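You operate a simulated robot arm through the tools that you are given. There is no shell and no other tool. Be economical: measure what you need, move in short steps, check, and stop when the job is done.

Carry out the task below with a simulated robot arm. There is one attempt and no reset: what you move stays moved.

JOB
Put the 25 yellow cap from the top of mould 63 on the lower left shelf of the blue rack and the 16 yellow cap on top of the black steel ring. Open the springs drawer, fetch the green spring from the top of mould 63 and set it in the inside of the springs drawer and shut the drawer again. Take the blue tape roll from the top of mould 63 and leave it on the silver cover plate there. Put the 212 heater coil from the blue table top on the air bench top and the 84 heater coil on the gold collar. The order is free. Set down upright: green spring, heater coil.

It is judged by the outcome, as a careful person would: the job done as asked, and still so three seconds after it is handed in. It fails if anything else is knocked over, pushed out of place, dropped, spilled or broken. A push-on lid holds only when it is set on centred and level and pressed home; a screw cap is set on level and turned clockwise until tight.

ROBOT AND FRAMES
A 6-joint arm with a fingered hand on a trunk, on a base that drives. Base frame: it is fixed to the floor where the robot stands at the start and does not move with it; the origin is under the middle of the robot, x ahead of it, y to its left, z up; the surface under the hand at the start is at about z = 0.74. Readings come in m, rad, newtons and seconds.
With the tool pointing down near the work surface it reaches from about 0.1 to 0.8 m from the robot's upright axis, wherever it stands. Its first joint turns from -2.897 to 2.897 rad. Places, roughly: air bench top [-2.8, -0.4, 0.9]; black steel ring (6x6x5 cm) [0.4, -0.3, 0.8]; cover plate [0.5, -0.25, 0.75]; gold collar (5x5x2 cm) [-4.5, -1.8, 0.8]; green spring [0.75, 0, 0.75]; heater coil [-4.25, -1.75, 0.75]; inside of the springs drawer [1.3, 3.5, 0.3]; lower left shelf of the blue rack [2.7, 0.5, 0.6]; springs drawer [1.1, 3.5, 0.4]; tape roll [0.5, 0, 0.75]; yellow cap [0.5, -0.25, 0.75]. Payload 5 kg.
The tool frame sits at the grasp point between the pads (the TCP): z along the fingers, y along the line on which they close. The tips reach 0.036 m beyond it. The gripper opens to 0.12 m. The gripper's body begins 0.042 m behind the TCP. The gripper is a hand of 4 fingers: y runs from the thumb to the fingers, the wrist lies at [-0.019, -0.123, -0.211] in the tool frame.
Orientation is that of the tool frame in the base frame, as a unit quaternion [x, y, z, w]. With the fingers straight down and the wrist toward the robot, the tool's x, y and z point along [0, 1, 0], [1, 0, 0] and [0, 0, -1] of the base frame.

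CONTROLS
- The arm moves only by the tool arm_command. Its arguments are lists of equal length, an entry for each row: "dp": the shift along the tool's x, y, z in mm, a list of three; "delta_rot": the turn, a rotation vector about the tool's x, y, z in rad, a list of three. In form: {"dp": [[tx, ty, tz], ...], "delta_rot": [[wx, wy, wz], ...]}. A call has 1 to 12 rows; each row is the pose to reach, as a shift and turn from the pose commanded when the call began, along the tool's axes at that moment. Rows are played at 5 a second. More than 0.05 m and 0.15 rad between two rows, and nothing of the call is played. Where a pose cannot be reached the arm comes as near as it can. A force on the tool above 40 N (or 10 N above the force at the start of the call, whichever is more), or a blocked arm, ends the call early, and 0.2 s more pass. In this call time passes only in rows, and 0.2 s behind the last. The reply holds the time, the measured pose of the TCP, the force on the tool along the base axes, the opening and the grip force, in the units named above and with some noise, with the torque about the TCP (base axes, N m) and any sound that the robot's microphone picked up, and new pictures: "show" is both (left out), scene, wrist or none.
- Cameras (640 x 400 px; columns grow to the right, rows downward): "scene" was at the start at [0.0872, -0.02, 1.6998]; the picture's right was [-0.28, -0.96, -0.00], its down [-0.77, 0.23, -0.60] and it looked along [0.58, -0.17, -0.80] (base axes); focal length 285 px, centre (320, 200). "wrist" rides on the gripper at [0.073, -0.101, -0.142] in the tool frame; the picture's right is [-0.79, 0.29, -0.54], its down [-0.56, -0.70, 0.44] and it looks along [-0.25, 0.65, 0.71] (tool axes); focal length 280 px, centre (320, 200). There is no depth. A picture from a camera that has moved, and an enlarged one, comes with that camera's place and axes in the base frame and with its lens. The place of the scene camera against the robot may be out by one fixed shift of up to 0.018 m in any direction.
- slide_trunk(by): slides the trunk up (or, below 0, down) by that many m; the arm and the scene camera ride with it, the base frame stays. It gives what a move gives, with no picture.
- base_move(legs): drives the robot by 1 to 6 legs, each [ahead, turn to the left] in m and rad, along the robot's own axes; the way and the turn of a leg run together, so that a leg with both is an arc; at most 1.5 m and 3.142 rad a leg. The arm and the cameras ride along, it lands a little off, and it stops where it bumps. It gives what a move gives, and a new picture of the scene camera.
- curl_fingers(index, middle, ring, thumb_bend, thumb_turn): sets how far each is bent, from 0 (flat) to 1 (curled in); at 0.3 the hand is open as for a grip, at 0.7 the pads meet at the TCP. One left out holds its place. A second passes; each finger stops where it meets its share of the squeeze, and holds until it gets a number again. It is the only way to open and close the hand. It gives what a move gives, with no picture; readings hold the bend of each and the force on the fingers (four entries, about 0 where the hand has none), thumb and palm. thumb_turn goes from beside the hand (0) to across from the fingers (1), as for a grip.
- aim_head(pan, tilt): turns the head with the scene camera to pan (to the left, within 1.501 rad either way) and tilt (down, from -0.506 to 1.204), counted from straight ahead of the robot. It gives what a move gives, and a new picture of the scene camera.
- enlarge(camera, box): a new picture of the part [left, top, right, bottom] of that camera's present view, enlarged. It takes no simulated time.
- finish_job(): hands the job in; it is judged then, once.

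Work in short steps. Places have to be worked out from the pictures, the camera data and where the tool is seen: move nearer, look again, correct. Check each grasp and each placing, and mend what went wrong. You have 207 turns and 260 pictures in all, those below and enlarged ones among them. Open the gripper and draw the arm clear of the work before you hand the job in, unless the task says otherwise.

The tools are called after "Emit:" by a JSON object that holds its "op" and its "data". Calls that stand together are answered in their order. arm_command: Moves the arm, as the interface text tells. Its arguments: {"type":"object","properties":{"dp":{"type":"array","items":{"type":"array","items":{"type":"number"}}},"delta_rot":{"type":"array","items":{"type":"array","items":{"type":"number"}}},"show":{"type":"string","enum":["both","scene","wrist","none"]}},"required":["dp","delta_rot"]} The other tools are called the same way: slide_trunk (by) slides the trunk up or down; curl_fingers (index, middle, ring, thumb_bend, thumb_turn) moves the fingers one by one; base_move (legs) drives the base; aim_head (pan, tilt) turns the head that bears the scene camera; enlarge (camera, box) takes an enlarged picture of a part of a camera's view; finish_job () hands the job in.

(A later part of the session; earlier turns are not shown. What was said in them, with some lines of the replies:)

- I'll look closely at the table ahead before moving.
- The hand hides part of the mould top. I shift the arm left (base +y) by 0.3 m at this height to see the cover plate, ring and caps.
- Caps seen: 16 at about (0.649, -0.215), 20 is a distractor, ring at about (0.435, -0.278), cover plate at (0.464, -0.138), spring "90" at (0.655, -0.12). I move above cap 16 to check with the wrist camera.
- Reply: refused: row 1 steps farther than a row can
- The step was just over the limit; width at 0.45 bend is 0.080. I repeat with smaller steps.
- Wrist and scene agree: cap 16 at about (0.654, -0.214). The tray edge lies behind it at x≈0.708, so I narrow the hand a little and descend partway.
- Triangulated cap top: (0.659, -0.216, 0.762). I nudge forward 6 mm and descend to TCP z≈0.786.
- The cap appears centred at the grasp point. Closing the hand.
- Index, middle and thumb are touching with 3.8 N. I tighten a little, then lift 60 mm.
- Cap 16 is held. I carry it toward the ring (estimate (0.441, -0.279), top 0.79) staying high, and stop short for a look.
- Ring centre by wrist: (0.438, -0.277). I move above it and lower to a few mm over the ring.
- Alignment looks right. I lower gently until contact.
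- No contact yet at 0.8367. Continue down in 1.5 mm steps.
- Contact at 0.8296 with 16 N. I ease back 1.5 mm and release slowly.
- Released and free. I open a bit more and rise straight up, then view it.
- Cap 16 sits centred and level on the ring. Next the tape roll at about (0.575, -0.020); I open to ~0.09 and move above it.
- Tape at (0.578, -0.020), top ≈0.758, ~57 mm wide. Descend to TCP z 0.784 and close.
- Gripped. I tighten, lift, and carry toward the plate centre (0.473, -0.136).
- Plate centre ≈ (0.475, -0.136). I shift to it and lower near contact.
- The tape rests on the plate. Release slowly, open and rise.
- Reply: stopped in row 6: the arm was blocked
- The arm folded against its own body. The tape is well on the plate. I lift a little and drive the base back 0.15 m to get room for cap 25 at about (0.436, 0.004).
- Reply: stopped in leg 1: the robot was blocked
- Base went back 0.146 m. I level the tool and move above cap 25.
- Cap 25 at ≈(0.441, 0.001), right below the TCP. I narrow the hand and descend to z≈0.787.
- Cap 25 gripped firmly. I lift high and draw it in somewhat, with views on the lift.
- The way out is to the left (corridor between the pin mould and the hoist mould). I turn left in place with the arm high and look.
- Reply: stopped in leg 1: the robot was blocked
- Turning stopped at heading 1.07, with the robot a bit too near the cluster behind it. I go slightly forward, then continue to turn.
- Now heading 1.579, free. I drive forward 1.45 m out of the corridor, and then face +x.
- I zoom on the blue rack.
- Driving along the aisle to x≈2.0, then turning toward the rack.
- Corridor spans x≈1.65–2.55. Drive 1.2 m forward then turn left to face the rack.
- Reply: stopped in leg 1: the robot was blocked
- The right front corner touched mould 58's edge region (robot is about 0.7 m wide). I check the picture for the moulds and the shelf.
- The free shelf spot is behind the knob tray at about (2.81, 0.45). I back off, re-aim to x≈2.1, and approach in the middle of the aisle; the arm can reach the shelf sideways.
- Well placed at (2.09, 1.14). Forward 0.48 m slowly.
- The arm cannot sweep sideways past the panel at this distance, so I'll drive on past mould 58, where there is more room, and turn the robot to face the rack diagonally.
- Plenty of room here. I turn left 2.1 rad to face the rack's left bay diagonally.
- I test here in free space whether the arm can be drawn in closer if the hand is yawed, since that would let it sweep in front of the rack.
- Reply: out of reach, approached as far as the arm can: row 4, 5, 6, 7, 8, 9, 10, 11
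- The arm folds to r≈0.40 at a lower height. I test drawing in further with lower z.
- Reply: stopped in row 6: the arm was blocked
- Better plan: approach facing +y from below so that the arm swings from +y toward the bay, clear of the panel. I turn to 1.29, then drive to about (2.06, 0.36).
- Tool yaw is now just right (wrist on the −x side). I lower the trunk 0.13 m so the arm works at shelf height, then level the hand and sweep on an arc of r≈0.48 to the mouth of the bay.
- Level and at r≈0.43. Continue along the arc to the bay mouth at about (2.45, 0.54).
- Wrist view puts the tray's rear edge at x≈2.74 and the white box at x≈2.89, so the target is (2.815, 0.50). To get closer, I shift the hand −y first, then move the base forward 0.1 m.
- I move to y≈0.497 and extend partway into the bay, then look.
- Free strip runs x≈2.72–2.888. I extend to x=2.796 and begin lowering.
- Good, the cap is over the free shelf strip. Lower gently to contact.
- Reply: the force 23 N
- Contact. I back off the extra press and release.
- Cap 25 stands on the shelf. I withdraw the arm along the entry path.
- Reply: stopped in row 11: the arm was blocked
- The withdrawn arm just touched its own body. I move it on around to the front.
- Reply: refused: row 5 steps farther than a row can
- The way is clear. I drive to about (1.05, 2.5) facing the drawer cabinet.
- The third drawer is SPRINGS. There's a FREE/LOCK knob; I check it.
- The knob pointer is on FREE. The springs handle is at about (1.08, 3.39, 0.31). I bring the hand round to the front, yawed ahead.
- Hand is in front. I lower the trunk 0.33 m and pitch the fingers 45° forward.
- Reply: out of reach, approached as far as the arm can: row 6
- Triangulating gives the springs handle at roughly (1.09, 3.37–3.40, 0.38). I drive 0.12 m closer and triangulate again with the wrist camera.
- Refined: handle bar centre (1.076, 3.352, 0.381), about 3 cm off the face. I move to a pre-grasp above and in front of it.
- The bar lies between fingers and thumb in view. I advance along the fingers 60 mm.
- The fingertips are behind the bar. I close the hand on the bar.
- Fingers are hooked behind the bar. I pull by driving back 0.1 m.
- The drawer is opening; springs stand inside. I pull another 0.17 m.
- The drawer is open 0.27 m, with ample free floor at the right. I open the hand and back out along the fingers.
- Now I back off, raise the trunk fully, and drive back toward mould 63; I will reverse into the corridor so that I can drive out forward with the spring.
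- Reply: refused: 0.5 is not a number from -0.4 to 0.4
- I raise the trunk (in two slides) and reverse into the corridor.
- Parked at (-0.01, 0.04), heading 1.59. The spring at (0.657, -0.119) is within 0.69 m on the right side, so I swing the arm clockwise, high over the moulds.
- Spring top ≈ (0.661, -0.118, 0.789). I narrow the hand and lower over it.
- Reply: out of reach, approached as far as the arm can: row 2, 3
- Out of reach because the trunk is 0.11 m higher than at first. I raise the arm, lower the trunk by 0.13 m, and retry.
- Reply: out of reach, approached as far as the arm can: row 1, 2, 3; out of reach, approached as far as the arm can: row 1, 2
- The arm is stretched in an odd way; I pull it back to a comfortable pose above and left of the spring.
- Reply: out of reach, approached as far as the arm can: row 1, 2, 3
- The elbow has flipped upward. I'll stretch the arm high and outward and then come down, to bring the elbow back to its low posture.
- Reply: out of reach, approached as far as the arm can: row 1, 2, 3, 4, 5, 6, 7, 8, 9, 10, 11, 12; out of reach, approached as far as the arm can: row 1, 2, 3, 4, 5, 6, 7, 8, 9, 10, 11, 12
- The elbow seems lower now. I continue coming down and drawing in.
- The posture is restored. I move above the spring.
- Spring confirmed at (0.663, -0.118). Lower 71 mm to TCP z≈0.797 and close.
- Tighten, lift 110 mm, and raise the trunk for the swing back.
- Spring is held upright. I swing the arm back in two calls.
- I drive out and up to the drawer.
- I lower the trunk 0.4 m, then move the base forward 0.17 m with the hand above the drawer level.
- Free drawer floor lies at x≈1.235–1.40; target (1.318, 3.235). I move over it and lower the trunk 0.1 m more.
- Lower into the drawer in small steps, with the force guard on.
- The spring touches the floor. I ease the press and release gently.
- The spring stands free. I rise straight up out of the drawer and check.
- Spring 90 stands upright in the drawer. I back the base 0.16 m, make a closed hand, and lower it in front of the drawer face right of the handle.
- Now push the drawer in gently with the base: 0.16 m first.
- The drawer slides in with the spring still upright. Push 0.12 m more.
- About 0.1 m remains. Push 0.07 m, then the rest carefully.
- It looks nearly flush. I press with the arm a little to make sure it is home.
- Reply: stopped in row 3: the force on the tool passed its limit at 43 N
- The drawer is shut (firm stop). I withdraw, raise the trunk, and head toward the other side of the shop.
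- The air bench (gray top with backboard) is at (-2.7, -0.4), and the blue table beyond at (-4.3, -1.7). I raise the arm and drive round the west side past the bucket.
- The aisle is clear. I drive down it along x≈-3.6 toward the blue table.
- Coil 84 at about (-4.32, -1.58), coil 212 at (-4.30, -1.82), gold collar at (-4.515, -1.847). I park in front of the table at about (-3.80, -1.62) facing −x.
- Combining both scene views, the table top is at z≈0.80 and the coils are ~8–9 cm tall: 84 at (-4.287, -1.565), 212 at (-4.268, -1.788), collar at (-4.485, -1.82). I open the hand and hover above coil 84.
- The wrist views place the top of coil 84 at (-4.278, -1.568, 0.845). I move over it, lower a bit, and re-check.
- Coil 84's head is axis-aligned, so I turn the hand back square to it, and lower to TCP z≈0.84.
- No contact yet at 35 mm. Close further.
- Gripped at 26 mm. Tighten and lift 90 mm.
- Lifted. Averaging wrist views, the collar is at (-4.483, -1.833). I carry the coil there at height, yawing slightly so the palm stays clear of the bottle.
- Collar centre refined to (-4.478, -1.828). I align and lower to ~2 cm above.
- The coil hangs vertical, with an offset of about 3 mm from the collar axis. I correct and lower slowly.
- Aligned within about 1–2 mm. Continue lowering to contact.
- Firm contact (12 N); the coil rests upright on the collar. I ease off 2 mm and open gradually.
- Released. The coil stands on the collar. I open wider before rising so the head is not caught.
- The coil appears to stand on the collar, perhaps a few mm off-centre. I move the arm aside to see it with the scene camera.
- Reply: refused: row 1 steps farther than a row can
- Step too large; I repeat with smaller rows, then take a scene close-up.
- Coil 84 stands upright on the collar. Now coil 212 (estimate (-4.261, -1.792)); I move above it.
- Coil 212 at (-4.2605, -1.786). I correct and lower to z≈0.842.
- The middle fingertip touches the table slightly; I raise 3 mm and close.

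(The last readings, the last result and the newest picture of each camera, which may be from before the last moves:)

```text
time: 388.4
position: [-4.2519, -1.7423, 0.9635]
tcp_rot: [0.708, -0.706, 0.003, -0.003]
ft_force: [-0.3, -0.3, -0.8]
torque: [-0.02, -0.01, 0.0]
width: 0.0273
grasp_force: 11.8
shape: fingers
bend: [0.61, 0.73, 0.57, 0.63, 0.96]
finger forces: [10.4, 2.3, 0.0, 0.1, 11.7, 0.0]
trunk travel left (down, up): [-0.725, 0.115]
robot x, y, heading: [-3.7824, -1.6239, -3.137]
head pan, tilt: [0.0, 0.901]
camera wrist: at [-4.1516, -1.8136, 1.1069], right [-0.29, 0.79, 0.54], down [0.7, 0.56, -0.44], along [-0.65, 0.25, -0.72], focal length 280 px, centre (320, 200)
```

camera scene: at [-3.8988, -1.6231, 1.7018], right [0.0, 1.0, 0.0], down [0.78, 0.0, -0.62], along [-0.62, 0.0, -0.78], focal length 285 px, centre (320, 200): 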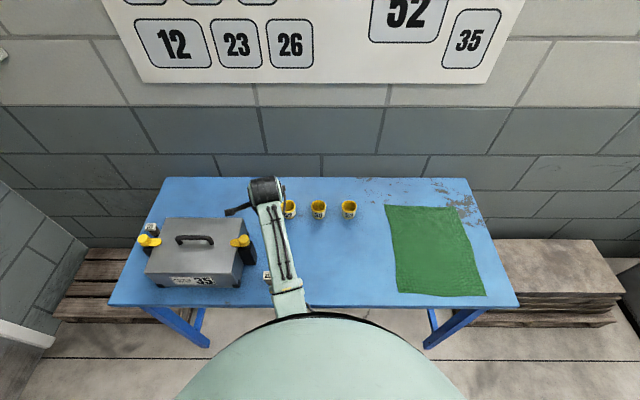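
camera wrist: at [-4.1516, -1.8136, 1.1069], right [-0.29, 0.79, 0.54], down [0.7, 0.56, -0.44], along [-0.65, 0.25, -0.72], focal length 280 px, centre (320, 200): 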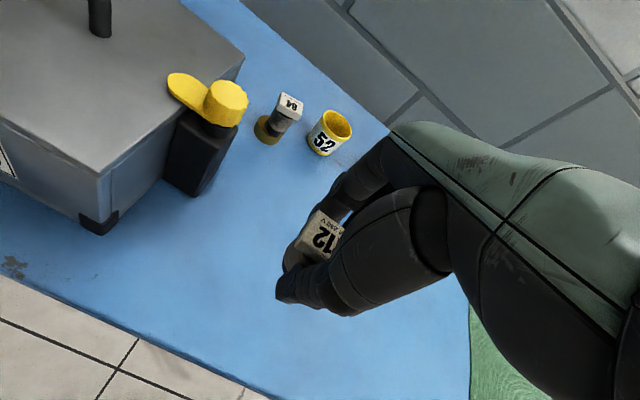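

Coil 212 is lifted, and 84 stands fine on its collar. I raise it, back away from the table and turn toward the air bench.

Emit:
{"op": "arm_command", "data": {"dp": [[-40, 0, -30], [-75, 0, -60], [-95, 10, -100], [-110, 20, -145]], "delta_rot": [[0, 0, 0], [0, 0, 0], [0, 0, 0], [0, 0, 0]], "show": "none"}}

Emit:
{"op": "base_move", "data": {"legs": [[-0.35, 0], [0, -1.9]]}}

Emit:
{"op": "aim_head", "data": {"pan": -0.2, "tilt": 0.6}}

```text
time: 389.4
position: [-4.2728, -1.6315, 1.1063]
tcp_rot: [0.708, -0.706, 0.004, -0.005]
ft_force: [0.2, 0.2, -1.9]
torque: [0.02, -0.01, -0.01]
width: 0.0271
grasp_force: 12.3
shape: fingers
bend: [0.61, 0.73, 0.57, 0.63, 0.96]
finger forces: [10.1, 2.5, 0.0, 0.0, 11.5, 0.0]
trunk travel left (down, up): [-0.725, 0.115]
robot x, y, heading: [-3.782, -1.6264, -3.136]
head pan, tilt: [0.0, 0.901]
```

```text
time: 397.3
position: [-3.276, -1.1576, 1.1064]
tcp_rot: [0.167, 0.986, -0.005, -0.001]
ft_force: [-0.7, -0.1, -0.8]
torque: [0.0, -0.03, -0.02]
width: 0.027
grasp_force: 11.7
shape: fingers
bend: [0.71, 0.74, 0.57, 0.63, 0.96]
finger forces: [9.8, 2.4, 0.0, 0.0, 10.9, 0.0]
trunk travel left (down, up): [-0.725, 0.115]
robot x, y, heading: [-3.4322, -1.6243, 1.236]
head pan, tilt: [0.0, 0.901]
camera scene: at [-3.4099, -1.5228, 1.7017], right [0.95, -0.33, 0.0], down [-0.26, -0.74, -0.62], along [0.2, 0.59, -0.78], focal length 285 px, centre (320, 200)
```

scene: 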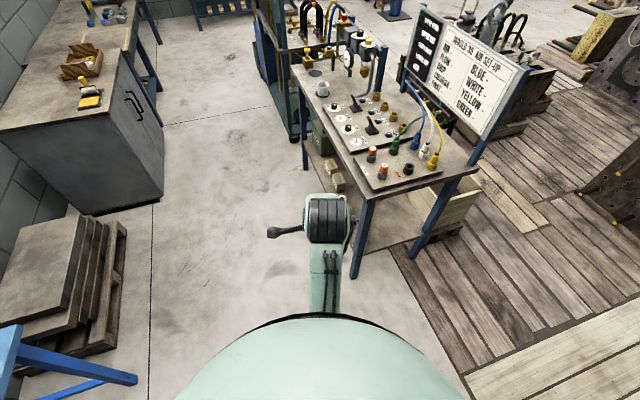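

```text
time: 398.1
position: [-3.2771, -1.1583, 1.1057]
tcp_rot: [0.167, 0.986, -0.005, 0.0]
ft_force: [0.5, -0.8, -0.9]
torque: [0.01, -0.06, -0.02]
width: 0.0265
grasp_force: 11.9
shape: fingers
bend: [0.71, 0.74, 0.57, 0.63, 0.96]
finger forces: [9.8, 2.3, 0.0, 0.0, 10.9, 0.0]
trunk travel left (down, up): [-0.725, 0.115]
robot x, y, heading: [-3.43, -1.6278, 1.242]
head pan, tilt: [-0.201, 0.6]
camera scene: at [-3.3897, -1.5181, 1.7264], right [0.86, -0.51, 0.0], down [-0.29, -0.49, -0.82], along [0.42, 0.71, -0.57], focal length 285 px, centre (320, 200)
```

scene: 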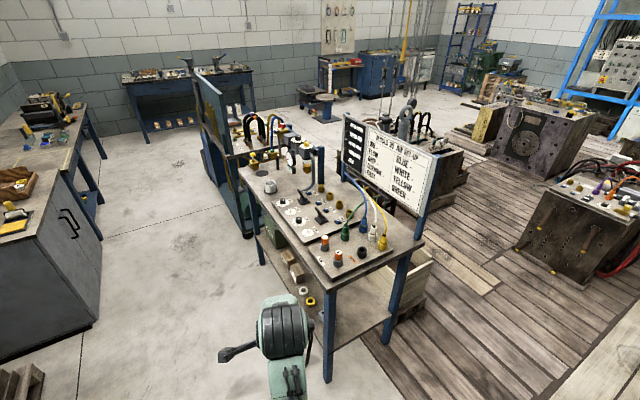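

The air bench faces us. I zoom on its top to find a free spot.

Emit:
{"op": "enlarge", "data": {"camera": "scene", "box": [225, 140, 445, 300]}}

```text
2.50 times, centred on (335, 220) of scene
camera zoom: at [-3.3897, -1.5181, 1.7264], right [0.86, -0.51, 0.0], down [-0.29, -0.49, -0.82], along [0.42, 0.71, -0.57], focal length 712 px, centre (282, 150)
```

zoom: 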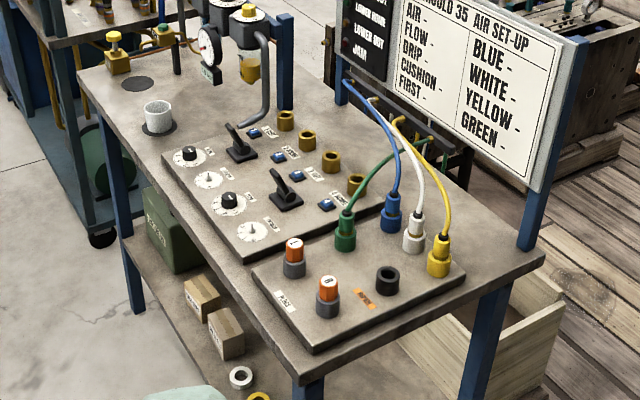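

Free spot on the bench top: about (-2.93, -0.17), between the white cup and the dark mat, bench z≈0.90. I drive to its west side facing +x.

Emit:
{"op": "base_move", "data": {"legs": [[0, 0.446], [1.45, 0], [0, -1.69]]}}

Emit:
{"op": "enlarge", "data": {"camera": "wrist", "box": [0, 0, 640, 400]}}

```text
time: 412.4
position: [-3.0803, -0.1855, 1.1054]
tcp_rot: [0.721, 0.693, -0.004, -0.003]
ft_force: [0.4, -0.4, -0.7]
torque: [0.0, -0.01, -0.01]
width: 0.0265
grasp_force: 11.5
shape: fingers
bend: [0.71, 0.74, 0.57, 0.63, 0.96]
finger forces: [9.5, 2.4, 0.0, 0.0, 10.5, 0.0]
trunk travel left (down, up): [-0.725, 0.115]
robot x, y, heading: [-3.5706, -0.1759, -0.036]
head pan, tilt: [-0.201, 0.6]
camera scene: at [-3.4692, -0.1959, 1.7265], right [-0.23, -0.97, 0.0], down [-0.55, 0.13, -0.82], along [0.8, -0.19, -0.57], focal length 285 px, centre (320, 200)
```

scene: 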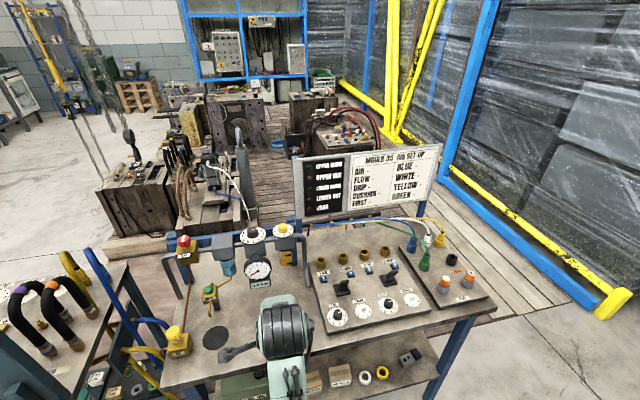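

```text
1.00 times, centred on (320, 200) of wrist (not enlarged: the box is as wide or as high as the picture)
camera zoom: at [-3.1771, -0.1086, 1.2491], right [0.26, -0.8, 0.54], down [-0.73, -0.53, -0.43], along [0.64, -0.28, -0.72], focal length 280 px, centre (320, 200)
```

zoom: 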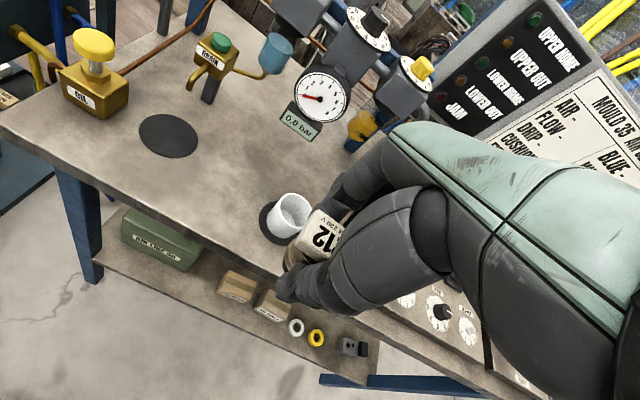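

Wrist view: cup at (-2.948, -0.196), dark mat at (-2.923, -0.004); free spot (-2.97, -0.10). Index bend changed during the drive, so I inspect how the coil sits in the hand.

Emit:
{"op": "enlarge", "data": {"camera": "wrist", "box": [250, 180, 370, 310]}}

```text
3.08 times, centred on (310, 245) of wrist
camera zoom: at [-3.1771, -0.1086, 1.2491], right [0.26, -0.8, 0.54], down [-0.73, -0.53, -0.43], along [0.64, -0.28, -0.72], focal length 863 px, centre (351, 62)
```

zoom: 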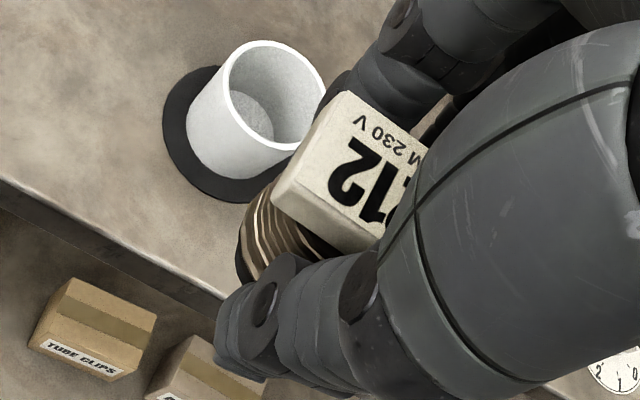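

The coil is close to vertical. I move above the free spot and lower to ~5 cm above the bench.

Emit:
{"op": "arm_command", "data": {"dp": [[30, 35, 0], [60, 70, 0], [90, 104, 0], [90, 104, 40], [90, 104, 80], [90, 104, 115]], "delta_rot": [[0, 0, 0], [0, 0, 0], [0, 0, 0], [0, 0, 0], [0, 0, 0], [0, 0, 0]], "show": "both"}}

```text
time: 413.8
position: [-2.9766, -0.1015, 0.9873]
tcp_rot: [0.721, 0.693, -0.004, -0.004]
ft_force: [-0.3, 0.0, -1.5]
torque: [-0.01, 0.03, 0.04]
width: 0.0263
grasp_force: 11.2
shape: fingers
bend: [0.71, 0.74, 0.57, 0.63, 0.96]
finger forces: [9.5, 2.3, 0.1, 0.1, 10.5, 0.0]
trunk travel left (down, up): [-0.725, 0.115]
robot x, y, heading: [-3.5734, -0.1734, -0.041]
head pan, tilt: [-0.201, 0.6]
camera scene: at [-3.469, -0.1955, 1.7265], right [-0.23, -0.97, 0.0], down [-0.55, 0.13, -0.82], along [0.8, -0.19, -0.57], focal length 285 px, centre (320, 200)
camera wrist: at [-3.0732, -0.024, 1.132], right [0.26, -0.8, 0.54], down [-0.73, -0.53, -0.43], along [0.64, -0.28, -0.72], focal length 280 px, centre (320, 200)
```

scene: 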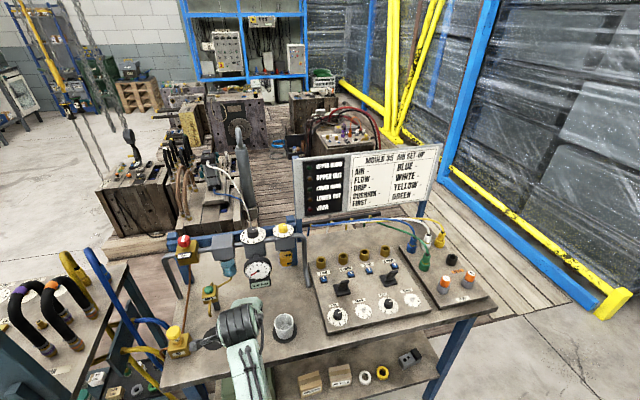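
wrist: 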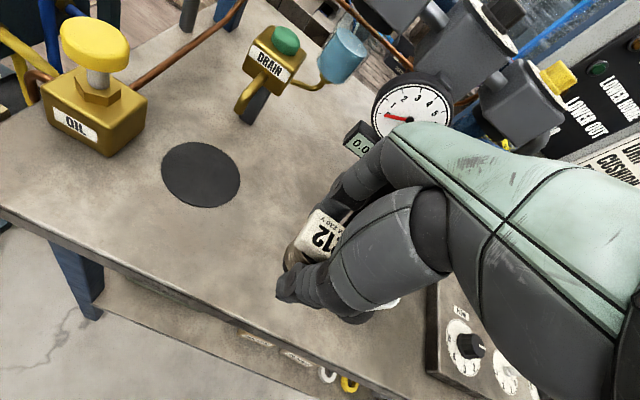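

Clear all around. Lower slowly to contact.

Emit:
{"op": "arm_command", "data": {"dp": [[0, 0, 15], [0, 0, 28], [0, 0, 36], [0, 0, 39], [0, 0, 41], [0, 0, 43], [0, 0, 45], [0, 0, 47], [0, 0, 49]], "delta_rot": [[0, 0, 0], [0, 0, 0], [0, 0, 0], [0, 0, 0], [0, 0, 0], [0, 0, 0], [0, 0, 0], [0, 0, 0], [0, 0, 0]], "show": "none"}}

Emit:
{"op": "enlarge", "data": {"camera": "wrist", "box": [240, 180, 380, 330]}}

```text
time: 415.8
position: [-2.9749, -0.0999, 0.9413]
tcp_rot: [0.721, 0.693, -0.005, -0.003]
ft_force: [0.4, -0.1, -1.0]
torque: [0.01, 0.0, 0.03]
width: 0.0263
grasp_force: 11.1
shape: fingers
bend: [0.71, 0.74, 0.57, 0.63, 0.96]
finger forces: [9.5, 2.3, 0.0, 0.0, 10.4, 0.0]
trunk travel left (down, up): [-0.725, 0.115]
robot x, y, heading: [-3.5713, -0.1744, -0.041]
head pan, tilt: [-0.201, 0.6]
```

```text
2.67 times, centred on (310, 255) of wrist
camera zoom: at [-3.0718, -0.023, 1.0838], right [0.26, -0.8, 0.54], down [-0.73, -0.53, -0.43], along [0.64, -0.28, -0.72], focal length 748 px, centre (347, 53)
```

zoom: 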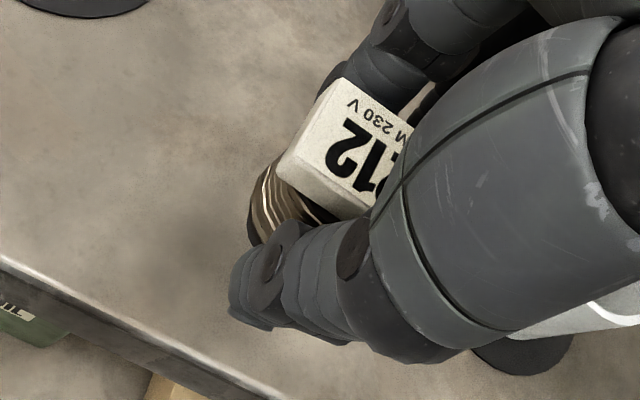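

Not yet in contact at 0.941. Continue in 2 mm steps under the force guard.

Emit:
{"op": "arm_command", "data": {"dp": [[0, 0, 2], [0, 0, 4], [0, 0, 6], [0, 0, 8], [0, 0, 10], [0, 0, 12]], "delta_rot": [[0, 0, 0], [0, 0, 0], [0, 0, 0], [0, 0, 0], [0, 0, 0], [0, 0, 0]], "show": "none"}}

Emit:
{"op": "enlarge", "data": {"camera": "wrist", "box": [240, 180, 380, 330]}}

```text
time: 417.2
position: [-2.9748, -0.1007, 0.9274]
tcp_rot: [0.721, 0.693, -0.003, -0.003]
ft_force: [0.3, 0.0, -1.8]
torque: [-0.04, -0.05, 0.01]
width: 0.0264
grasp_force: 11.1
shape: fingers
bend: [0.71, 0.74, 0.57, 0.63, 0.96]
finger forces: [9.5, 2.3, 0.0, 0.0, 10.4, 0.0]
trunk travel left (down, up): [-0.725, 0.115]
robot x, y, heading: [-3.5686, -0.1743, -0.035]
head pan, tilt: [-0.201, 0.6]
```

```text
2.67 times, centred on (310, 255) of wrist
camera zoom: at [-3.0717, -0.023, 1.0713], right [0.26, -0.8, 0.54], down [-0.73, -0.53, -0.43], along [0.64, -0.28, -0.72], focal length 748 px, centre (347, 53)
```

zoom: 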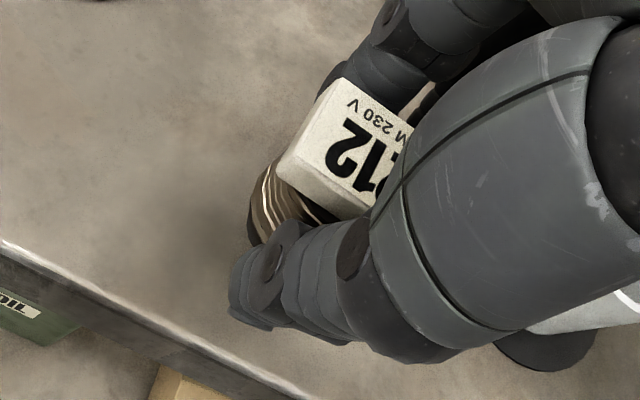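

Emit:
{"op": "arm_command", "data": {"dp": [[0, 0, 2], [0, 0, 4], [0, 0, 6], [0, 0, 8], [0, 0, 10], [0, 0, 12], [0, 0, 14]], "delta_rot": [[0, 0, 0], [0, 0, 0], [0, 0, 0], [0, 0, 0], [0, 0, 0], [0, 0, 0], [0, 0, 0]], "show": "none"}}

```text
time: 418.8
position: [-2.9747, -0.0992, 0.9158]
tcp_rot: [0.72, 0.694, -0.004, -0.003]
ft_force: [-0.9, -0.1, -0.9]
torque: [0.02, -0.01, -0.03]
width: 0.0262
grasp_force: 10.7
shape: fingers
bend: [0.71, 0.74, 0.57, 0.63, 0.96]
finger forces: [9.6, 2.2, 0.0, 0.0, 10.4, 0.1]
trunk travel left (down, up): [-0.725, 0.115]
robot x, y, heading: [-3.5693, -0.1774, -0.037]
head pan, tilt: [-0.201, 0.6]
```

Emit:
{"op": "arm_command", "data": {"dp": [[0, 0, 3], [0, 0, 6], [0, 0, 8], [0, 0, 10], [0, 0, 12], [0, 0, 14], [0, 0, 16], [0, 0, 18]], "delta_rot": [[0, 0, 0], [0, 0, 0], [0, 0, 0], [0, 0, 0], [0, 0, 0], [0, 0, 0], [0, 0, 0], [0, 0, 0]], "show": "wrist"}}

```text
time: 420.6
position: [-2.975, -0.1016, 0.8989]
tcp_rot: [0.721, 0.693, -0.002, -0.001]
ft_force: [2.5, -3.6, 18.8]
torque: [0.12, 0.14, 0.06]
width: 0.0258
grasp_force: 16.5
shape: fingers
bend: [0.71, 0.74, 0.57, 0.64, 0.97]
finger forces: [11.3, 6.2, 0.0, 0.1, 16.4, 0.0]
trunk travel left (down, up): [-0.725, 0.115]
robot x, y, heading: [-3.5706, -0.1784, -0.037]
head pan, tilt: [-0.201, 0.6]
camera wrist: at [-3.0727, -0.0239, 1.0423], right [0.26, -0.8, 0.54], down [-0.72, -0.53, -0.44], along [0.64, -0.28, -0.72], focal length 280 px, centre (320, 200)
```

wrist: 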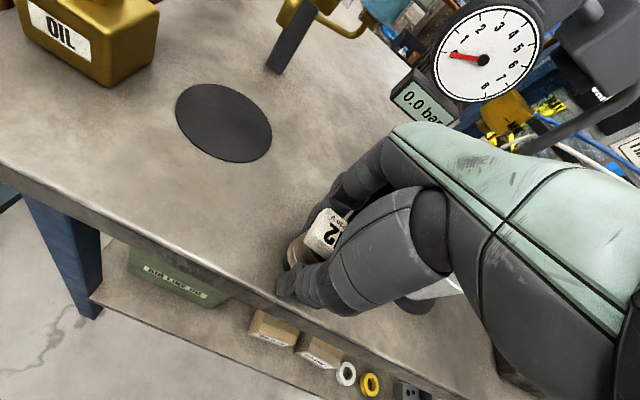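

Contact at TCP 0.899 (bench top ≈0.857). The spot is ~4 cm from the edge; I lift slightly, shift 22 mm inward, and set it down again.

Emit:
{"op": "arm_command", "data": {"dp": [[0, 0, -12], [0, 22, -12], [0, 22, -6], [0, 22, -3], [0, 22, -1], [0, 22, 1], [0, 22, 3]], "delta_rot": [[0, 0, 0], [0, 0, 0], [0, 0, 0], [0, 0, 0], [0, 0, 0], [0, 0, 0], [0, 0, 0]], "show": "none"}}

Emit:
{"op": "enlarge", "data": {"camera": "wrist", "box": [240, 180, 380, 330]}}

```text
time: 422.2
position: [-2.9538, -0.1013, 0.8996]
tcp_rot: [0.721, 0.693, 0.001, 0.001]
ft_force: [-1.8, -3.1, 38.6]
torque: [0.39, 0.91, 0.05]
width: 0.0259
grasp_force: 27.3
shape: fingers
bend: [0.71, 0.74, 0.57, 0.65, 0.96]
finger forces: [10.7, 5.2, 0.0, 0.1, 39.1, 0.0]
trunk travel left (down, up): [-0.725, 0.115]
robot x, y, heading: [-3.5716, -0.1746, -0.032]
head pan, tilt: [-0.201, 0.6]
```

```text
2.67 times, centred on (310, 255) of wrist
camera zoom: at [-3.0515, -0.0248, 1.0418], right [0.26, -0.8, 0.54], down [-0.72, -0.53, -0.44], along [0.64, -0.28, -0.71], focal length 748 px, centre (347, 53)
```

zoom: 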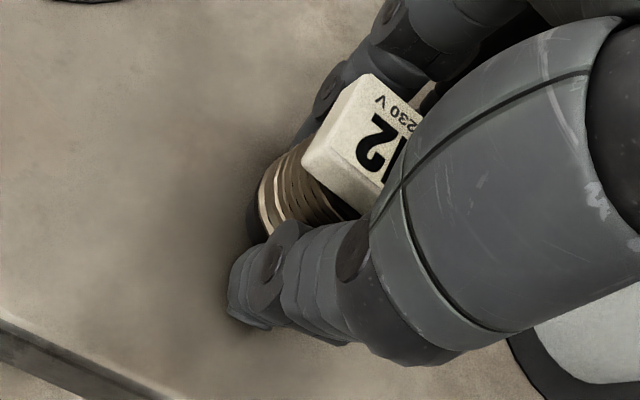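

Pressing a bit hard (thumb tip on the bench). I ease up 4 mm and then release gradually.

Emit:
{"op": "arm_command", "data": {"dp": [[0, 0, -2], [0, 0, -3.5]], "delta_rot": [[0, 0, 0], [0, 0, 0]], "show": "none"}}

Emit:
{"op": "curl_fingers", "data": {"index": 0.66, "middle": 0.66, "thumb_bend": 0.6}}

Emit:
{"op": "curl_fingers", "data": {"index": 0.57, "middle": 0.57, "ring": 0.55, "thumb_bend": 0.52}}

Emit:
{"op": "enlarge", "data": {"camera": "wrist", "box": [240, 180, 380, 330]}}

```text
time: 422.8
position: [-2.9545, -0.1016, 0.8994]
tcp_rot: [0.72, 0.694, -0.001, -0.001]
ft_force: [2.3, -1.5, 31.4]
torque: [0.3, 0.52, 0.0]
width: 0.0257
grasp_force: 23.6
shape: fingers
bend: [0.71, 0.74, 0.57, 0.65, 0.96]
finger forces: [11.4, 4.8, 0.0, 0.0, 31.5, 0.0]
trunk travel left (down, up): [-0.725, 0.115]
robot x, y, heading: [-3.5732, -0.1765, -0.034]
head pan, tilt: [-0.201, 0.6]
```

```text
time: 423.8
position: [-2.9535, -0.1016, 0.8996]
tcp_rot: [0.721, 0.693, -0.001, -0.001]
ft_force: [5.2, 0.4, 31.4]
torque: [0.41, 0.09, -0.05]
width: 0.0271
grasp_force: 20.0
shape: fingers
bend: [0.64, 0.66, 0.57, 0.62, 0.97]
finger forces: [18.4, 0.0, 0.0, 0.0, 21.6, 0.0]
trunk travel left (down, up): [-0.725, 0.115]
robot x, y, heading: [-3.5697, -0.1765, -0.033]
head pan, tilt: [-0.201, 0.6]
```

```text
time: 424.8
position: [-2.9553, -0.1007, 0.9]
tcp_rot: [0.72, 0.694, -0.002, -0.001]
ft_force: [-2.7, 2.3, 33.9]
torque: [0.43, 0.19, -0.02]
width: 0.0343
grasp_force: 17.0
shape: fingers
bend: [0.62, 0.58, 0.55, 0.57, 0.97]
finger forces: [14.6, 5.1, 0.0, 0.0, 14.7, 0.1]
trunk travel left (down, up): [-0.725, 0.115]
robot x, y, heading: [-3.57, -0.1716, -0.04]
head pan, tilt: [-0.201, 0.6]
```

```text
2.67 times, centred on (310, 255) of wrist
camera zoom: at [-3.0528, -0.0241, 1.0427], right [0.26, -0.8, 0.54], down [-0.72, -0.53, -0.44], along [0.64, -0.28, -0.72], focal length 748 px, centre (347, 53)
```

zoom: 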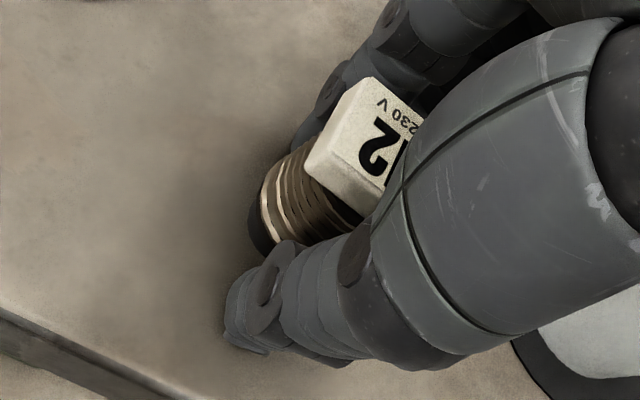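

The fingertips press on the bench, so I raise 5 mm to relieve that, then continue opening.

Emit:
{"op": "arm_command", "data": {"dp": [[0, 0, -2], [0, 0, -4], [0, 0, -5]], "delta_rot": [[0, 0, 0], [0, 0, 0], [0, 0, 0]], "show": "none"}}

Emit:
{"op": "enlarge", "data": {"camera": "wrist", "box": [240, 180, 380, 330]}}

```text
time: 425.6
position: [-2.9559, -0.1013, 0.9]
tcp_rot: [0.72, 0.693, -0.006, -0.003]
ft_force: [-4.3, 1.7, 13.4]
torque: [0.13, -0.11, 0.08]
width: 0.0431
grasp_force: 6.0
shape: fingers
bend: [0.62, 0.57, 0.55, 0.52, 0.97]
finger forces: [9.9, 3.9, 0.1, 0.1, 0.0, 0.1]
trunk travel left (down, up): [-0.725, 0.115]
robot x, y, heading: [-3.5733, -0.1733, -0.035]
head pan, tilt: [-0.201, 0.6]
```

```text
2.67 times, centred on (310, 255) of wrist
camera zoom: at [-3.0521, -0.0238, 1.0439], right [0.26, -0.8, 0.54], down [-0.73, -0.53, -0.43], along [0.63, -0.28, -0.72], focal length 748 px, centre (347, 53)
```

zoom: 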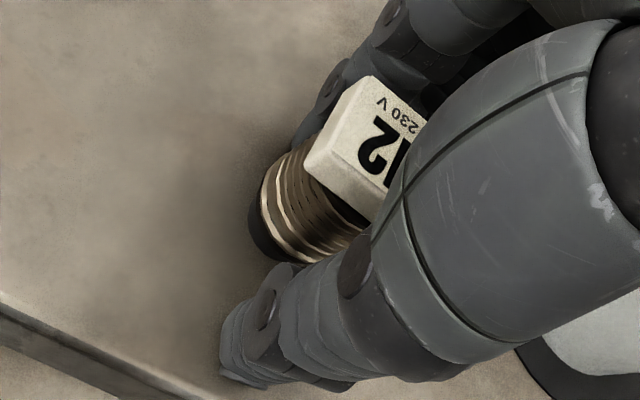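

Thumb is free and the coil stands. I raise another 5 mm to free the fingers.

Emit:
{"op": "arm_command", "data": {"dp": [[0, 0, -2], [0, 0, -4], [0, 0, -6]], "delta_rot": [[0, 0, 0], [0, 0, 0], [0, 0, 0]], "show": "none"}}

Emit:
{"op": "enlarge", "data": {"camera": "wrist", "box": [240, 160, 380, 310]}}

```text
time: 426.4
position: [-2.954, -0.1009, 0.9068]
tcp_rot: [0.721, 0.693, -0.005, -0.003]
ft_force: [-0.5, -0.2, 0.0]
torque: [0.03, 0.02, -0.01]
width: 0.0517
grasp_force: 0.1
shape: fingers
bend: [0.56, 0.56, 0.55, 0.52, 0.97]
finger forces: [0.1, 0.0, 0.0, 0.0, 0.0, 0.0]
trunk travel left (down, up): [-0.725, 0.115]
robot x, y, heading: [-3.5711, -0.1739, -0.038]
head pan, tilt: [-0.201, 0.6]
```

```text
2.67 times, centred on (310, 235) of wrist
camera zoom: at [-3.0503, -0.0241, 1.051], right [0.26, -0.8, 0.54], down [-0.73, -0.53, -0.43], along [0.64, -0.28, -0.72], focal length 748 px, centre (347, 107)
```

zoom: 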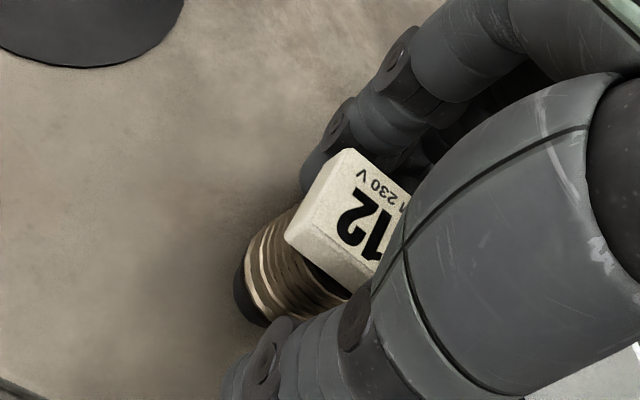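

The hand is free with no forces. I open wider and rise straight up, then view.

Emit:
{"op": "curl_fingers", "data": {"index": 0.48, "middle": 0.48, "ring": 0.48, "thumb_bend": 0.44}}

Emit:
{"op": "arm_command", "data": {"dp": [[0, 0, -15], [0, 0, -35], [0, 0, -65], [0, 0, -105], [0, -30, -135], [0, -75, -150]], "delta_rot": [[0, 0, 0], [0, 0, 0], [0, 0, 0], [0, 0, 0], [0, 0, 0], [0, 0, 0]], "show": "both"}}

Emit:
{"op": "enlarge", "data": {"camera": "wrist", "box": [180, 120, 400, 270]}}

```text
time: 427.4
position: [-2.9535, -0.1011, 0.9071]
tcp_rot: [0.72, 0.694, -0.005, -0.003]
ft_force: [-0.2, -0.1, 0.3]
torque: [0.01, -0.01, -0.03]
width: 0.076
grasp_force: 0.0
shape: fingers
bend: [0.48, 0.48, 0.48, 0.44, 0.97]
finger forces: [0.0, 0.0, 0.0, 0.0, 0.0, 0.0]
trunk travel left (down, up): [-0.725, 0.115]
robot x, y, heading: [-3.5688, -0.1746, -0.035]
head pan, tilt: [-0.201, 0.6]
```

```text
time: 428.8
position: [-3.0292, -0.096, 1.061]
tcp_rot: [0.72, 0.694, -0.004, -0.002]
ft_force: [0.6, 0.2, 0.2]
torque: [-0.01, -0.03, -0.03]
width: 0.0759
grasp_force: 0.0
shape: fingers
bend: [0.48, 0.48, 0.48, 0.44, 0.97]
finger forces: [0.0, 0.0, 0.0, 0.0, 0.0, 0.0]
trunk travel left (down, up): [-0.725, 0.115]
robot x, y, heading: [-3.5715, -0.1762, -0.033]
head pan, tilt: [-0.201, 0.6]
camera scene: at [-3.4722, -0.196, 1.7267], right [-0.23, -0.97, 0.0], down [-0.55, 0.13, -0.83], along [0.8, -0.19, -0.56], focal length 285 px, centre (320, 200)
camera wrist: at [-3.1259, -0.0199, 1.2043], right [0.26, -0.8, 0.54], down [-0.72, -0.53, -0.44], along [0.64, -0.28, -0.72], focal length 280 px, centre (320, 200)
```

scene: 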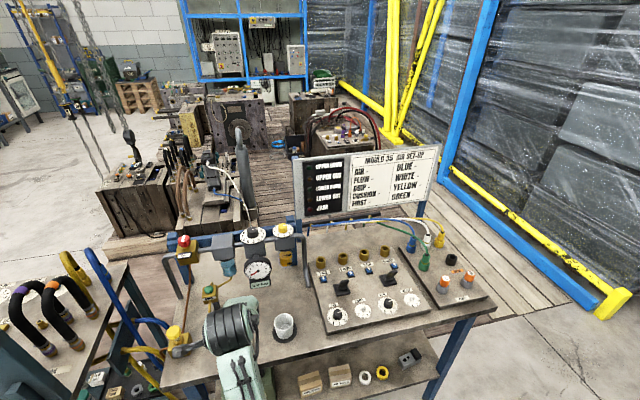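
wrist: 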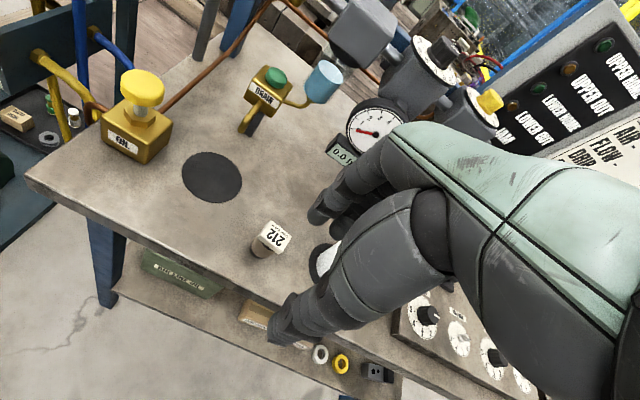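

```text
2.67 times, centred on (290, 195) of wrist
camera zoom: at [-3.1259, -0.0199, 1.2043], right [0.26, -0.8, 0.54], down [-0.72, -0.53, -0.44], along [0.64, -0.28, -0.72], focal length 748 px, centre (400, 213)
```

zoom: 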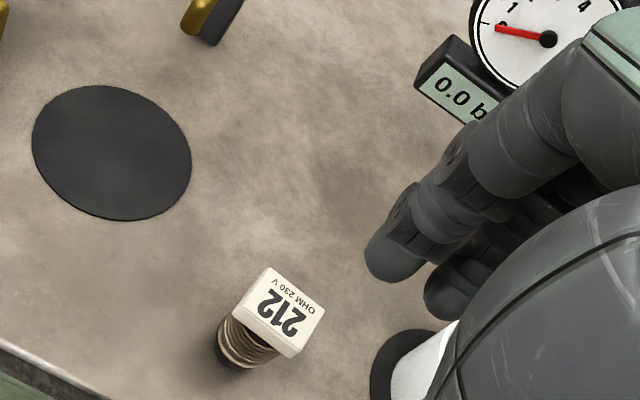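

Coil 212 stands upright on the air bench, nothing else disturbed. I draw the arm up and clear, and back off a little.

Emit:
{"op": "arm_command", "data": {"dp": [[0, 0, -40], [0, -15, -80]], "delta_rot": [[0, 0, 0], [0, 0, 0]], "show": "none"}}

Emit:
{"op": "base_move", "data": {"legs": [[-0.1, 0]]}}

```text
time: 429.4
position: [-3.038, -0.0949, 1.1288]
tcp_rot: [0.72, 0.694, -0.003, -0.003]
ft_force: [0.8, 0.3, 0.4]
torque: [0.02, -0.08, 0.05]
width: 0.0759
grasp_force: 0.3
shape: fingers
bend: [0.48, 0.48, 0.48, 0.44, 0.97]
finger forces: [0.1, 0.0, 0.0, 0.0, 0.1, 0.0]
out of reach, approached as far as the arm can: row 2
trunk travel left (down, up): [-0.725, 0.115]
robot x, y, heading: [-3.5735, -0.1754, -0.036]
head pan, tilt: [-0.201, 0.6]
```

```text
time: 430.6
position: [-3.139, -0.0915, 1.1281]
tcp_rot: [0.721, 0.693, -0.004, -0.003]
ft_force: [0.5, -0.4, -0.2]
torque: [-0.01, 0.0, -0.02]
width: 0.0763
grasp_force: 0.0
shape: fingers
bend: [0.48, 0.48, 0.48, 0.44, 0.97]
finger forces: [0.0, 0.0, 0.0, 0.0, 0.0, 0.0]
trunk travel left (down, up): [-0.725, 0.115]
robot x, y, heading: [-3.6766, -0.1672, -0.036]
head pan, tilt: [-0.201, 0.6]
camera scene: at [-3.5699, -0.1923, 1.7264], right [-0.24, -0.97, 0.0], down [-0.55, 0.13, -0.82], along [0.8, -0.19, -0.57], focal length 285 px, centre (320, 200)
```

scene: 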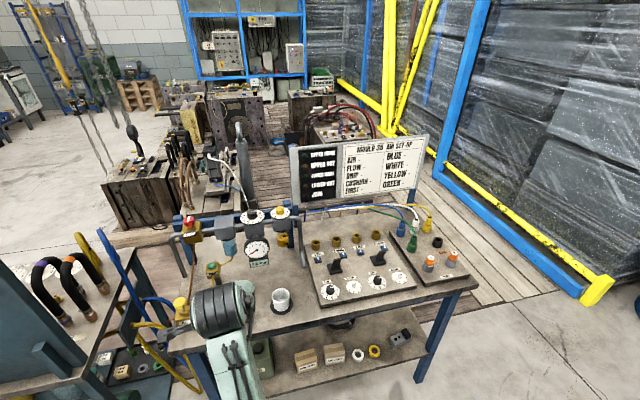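

All the parts are placed, the drawer is shut, and the hand is open and clear. I hand the job in.

Emit:
{"op": "finish_job", "data": {}}

```text
The job is handed in.
```

I finished every part of the job and handed it in. Each placing looked right when I checked it. I did not go back for a final look at all the stations before handing in.

- **Yellow caps:** 25 stands on the lower left shelf of the blue rack, and 16 is centred on top of the black steel ring.
- **Green spring:** it stands upright on the open floor at the right of the springs drawer, not in the empty slot of the spring holder. I pushed the drawer shut until it stopped firmly.
- **Blue tape roll:** it lies on the silver cover plate on mould 63.
- **212 heater coil:** it stands upright on the air bench top.
- **84 heater coil:** it stands upright on the gold collar, a few millimetres off centre.

The base bumped moulds and clutter a few times in the tight spots. Nothing looked moved or knocked over in the pictures.
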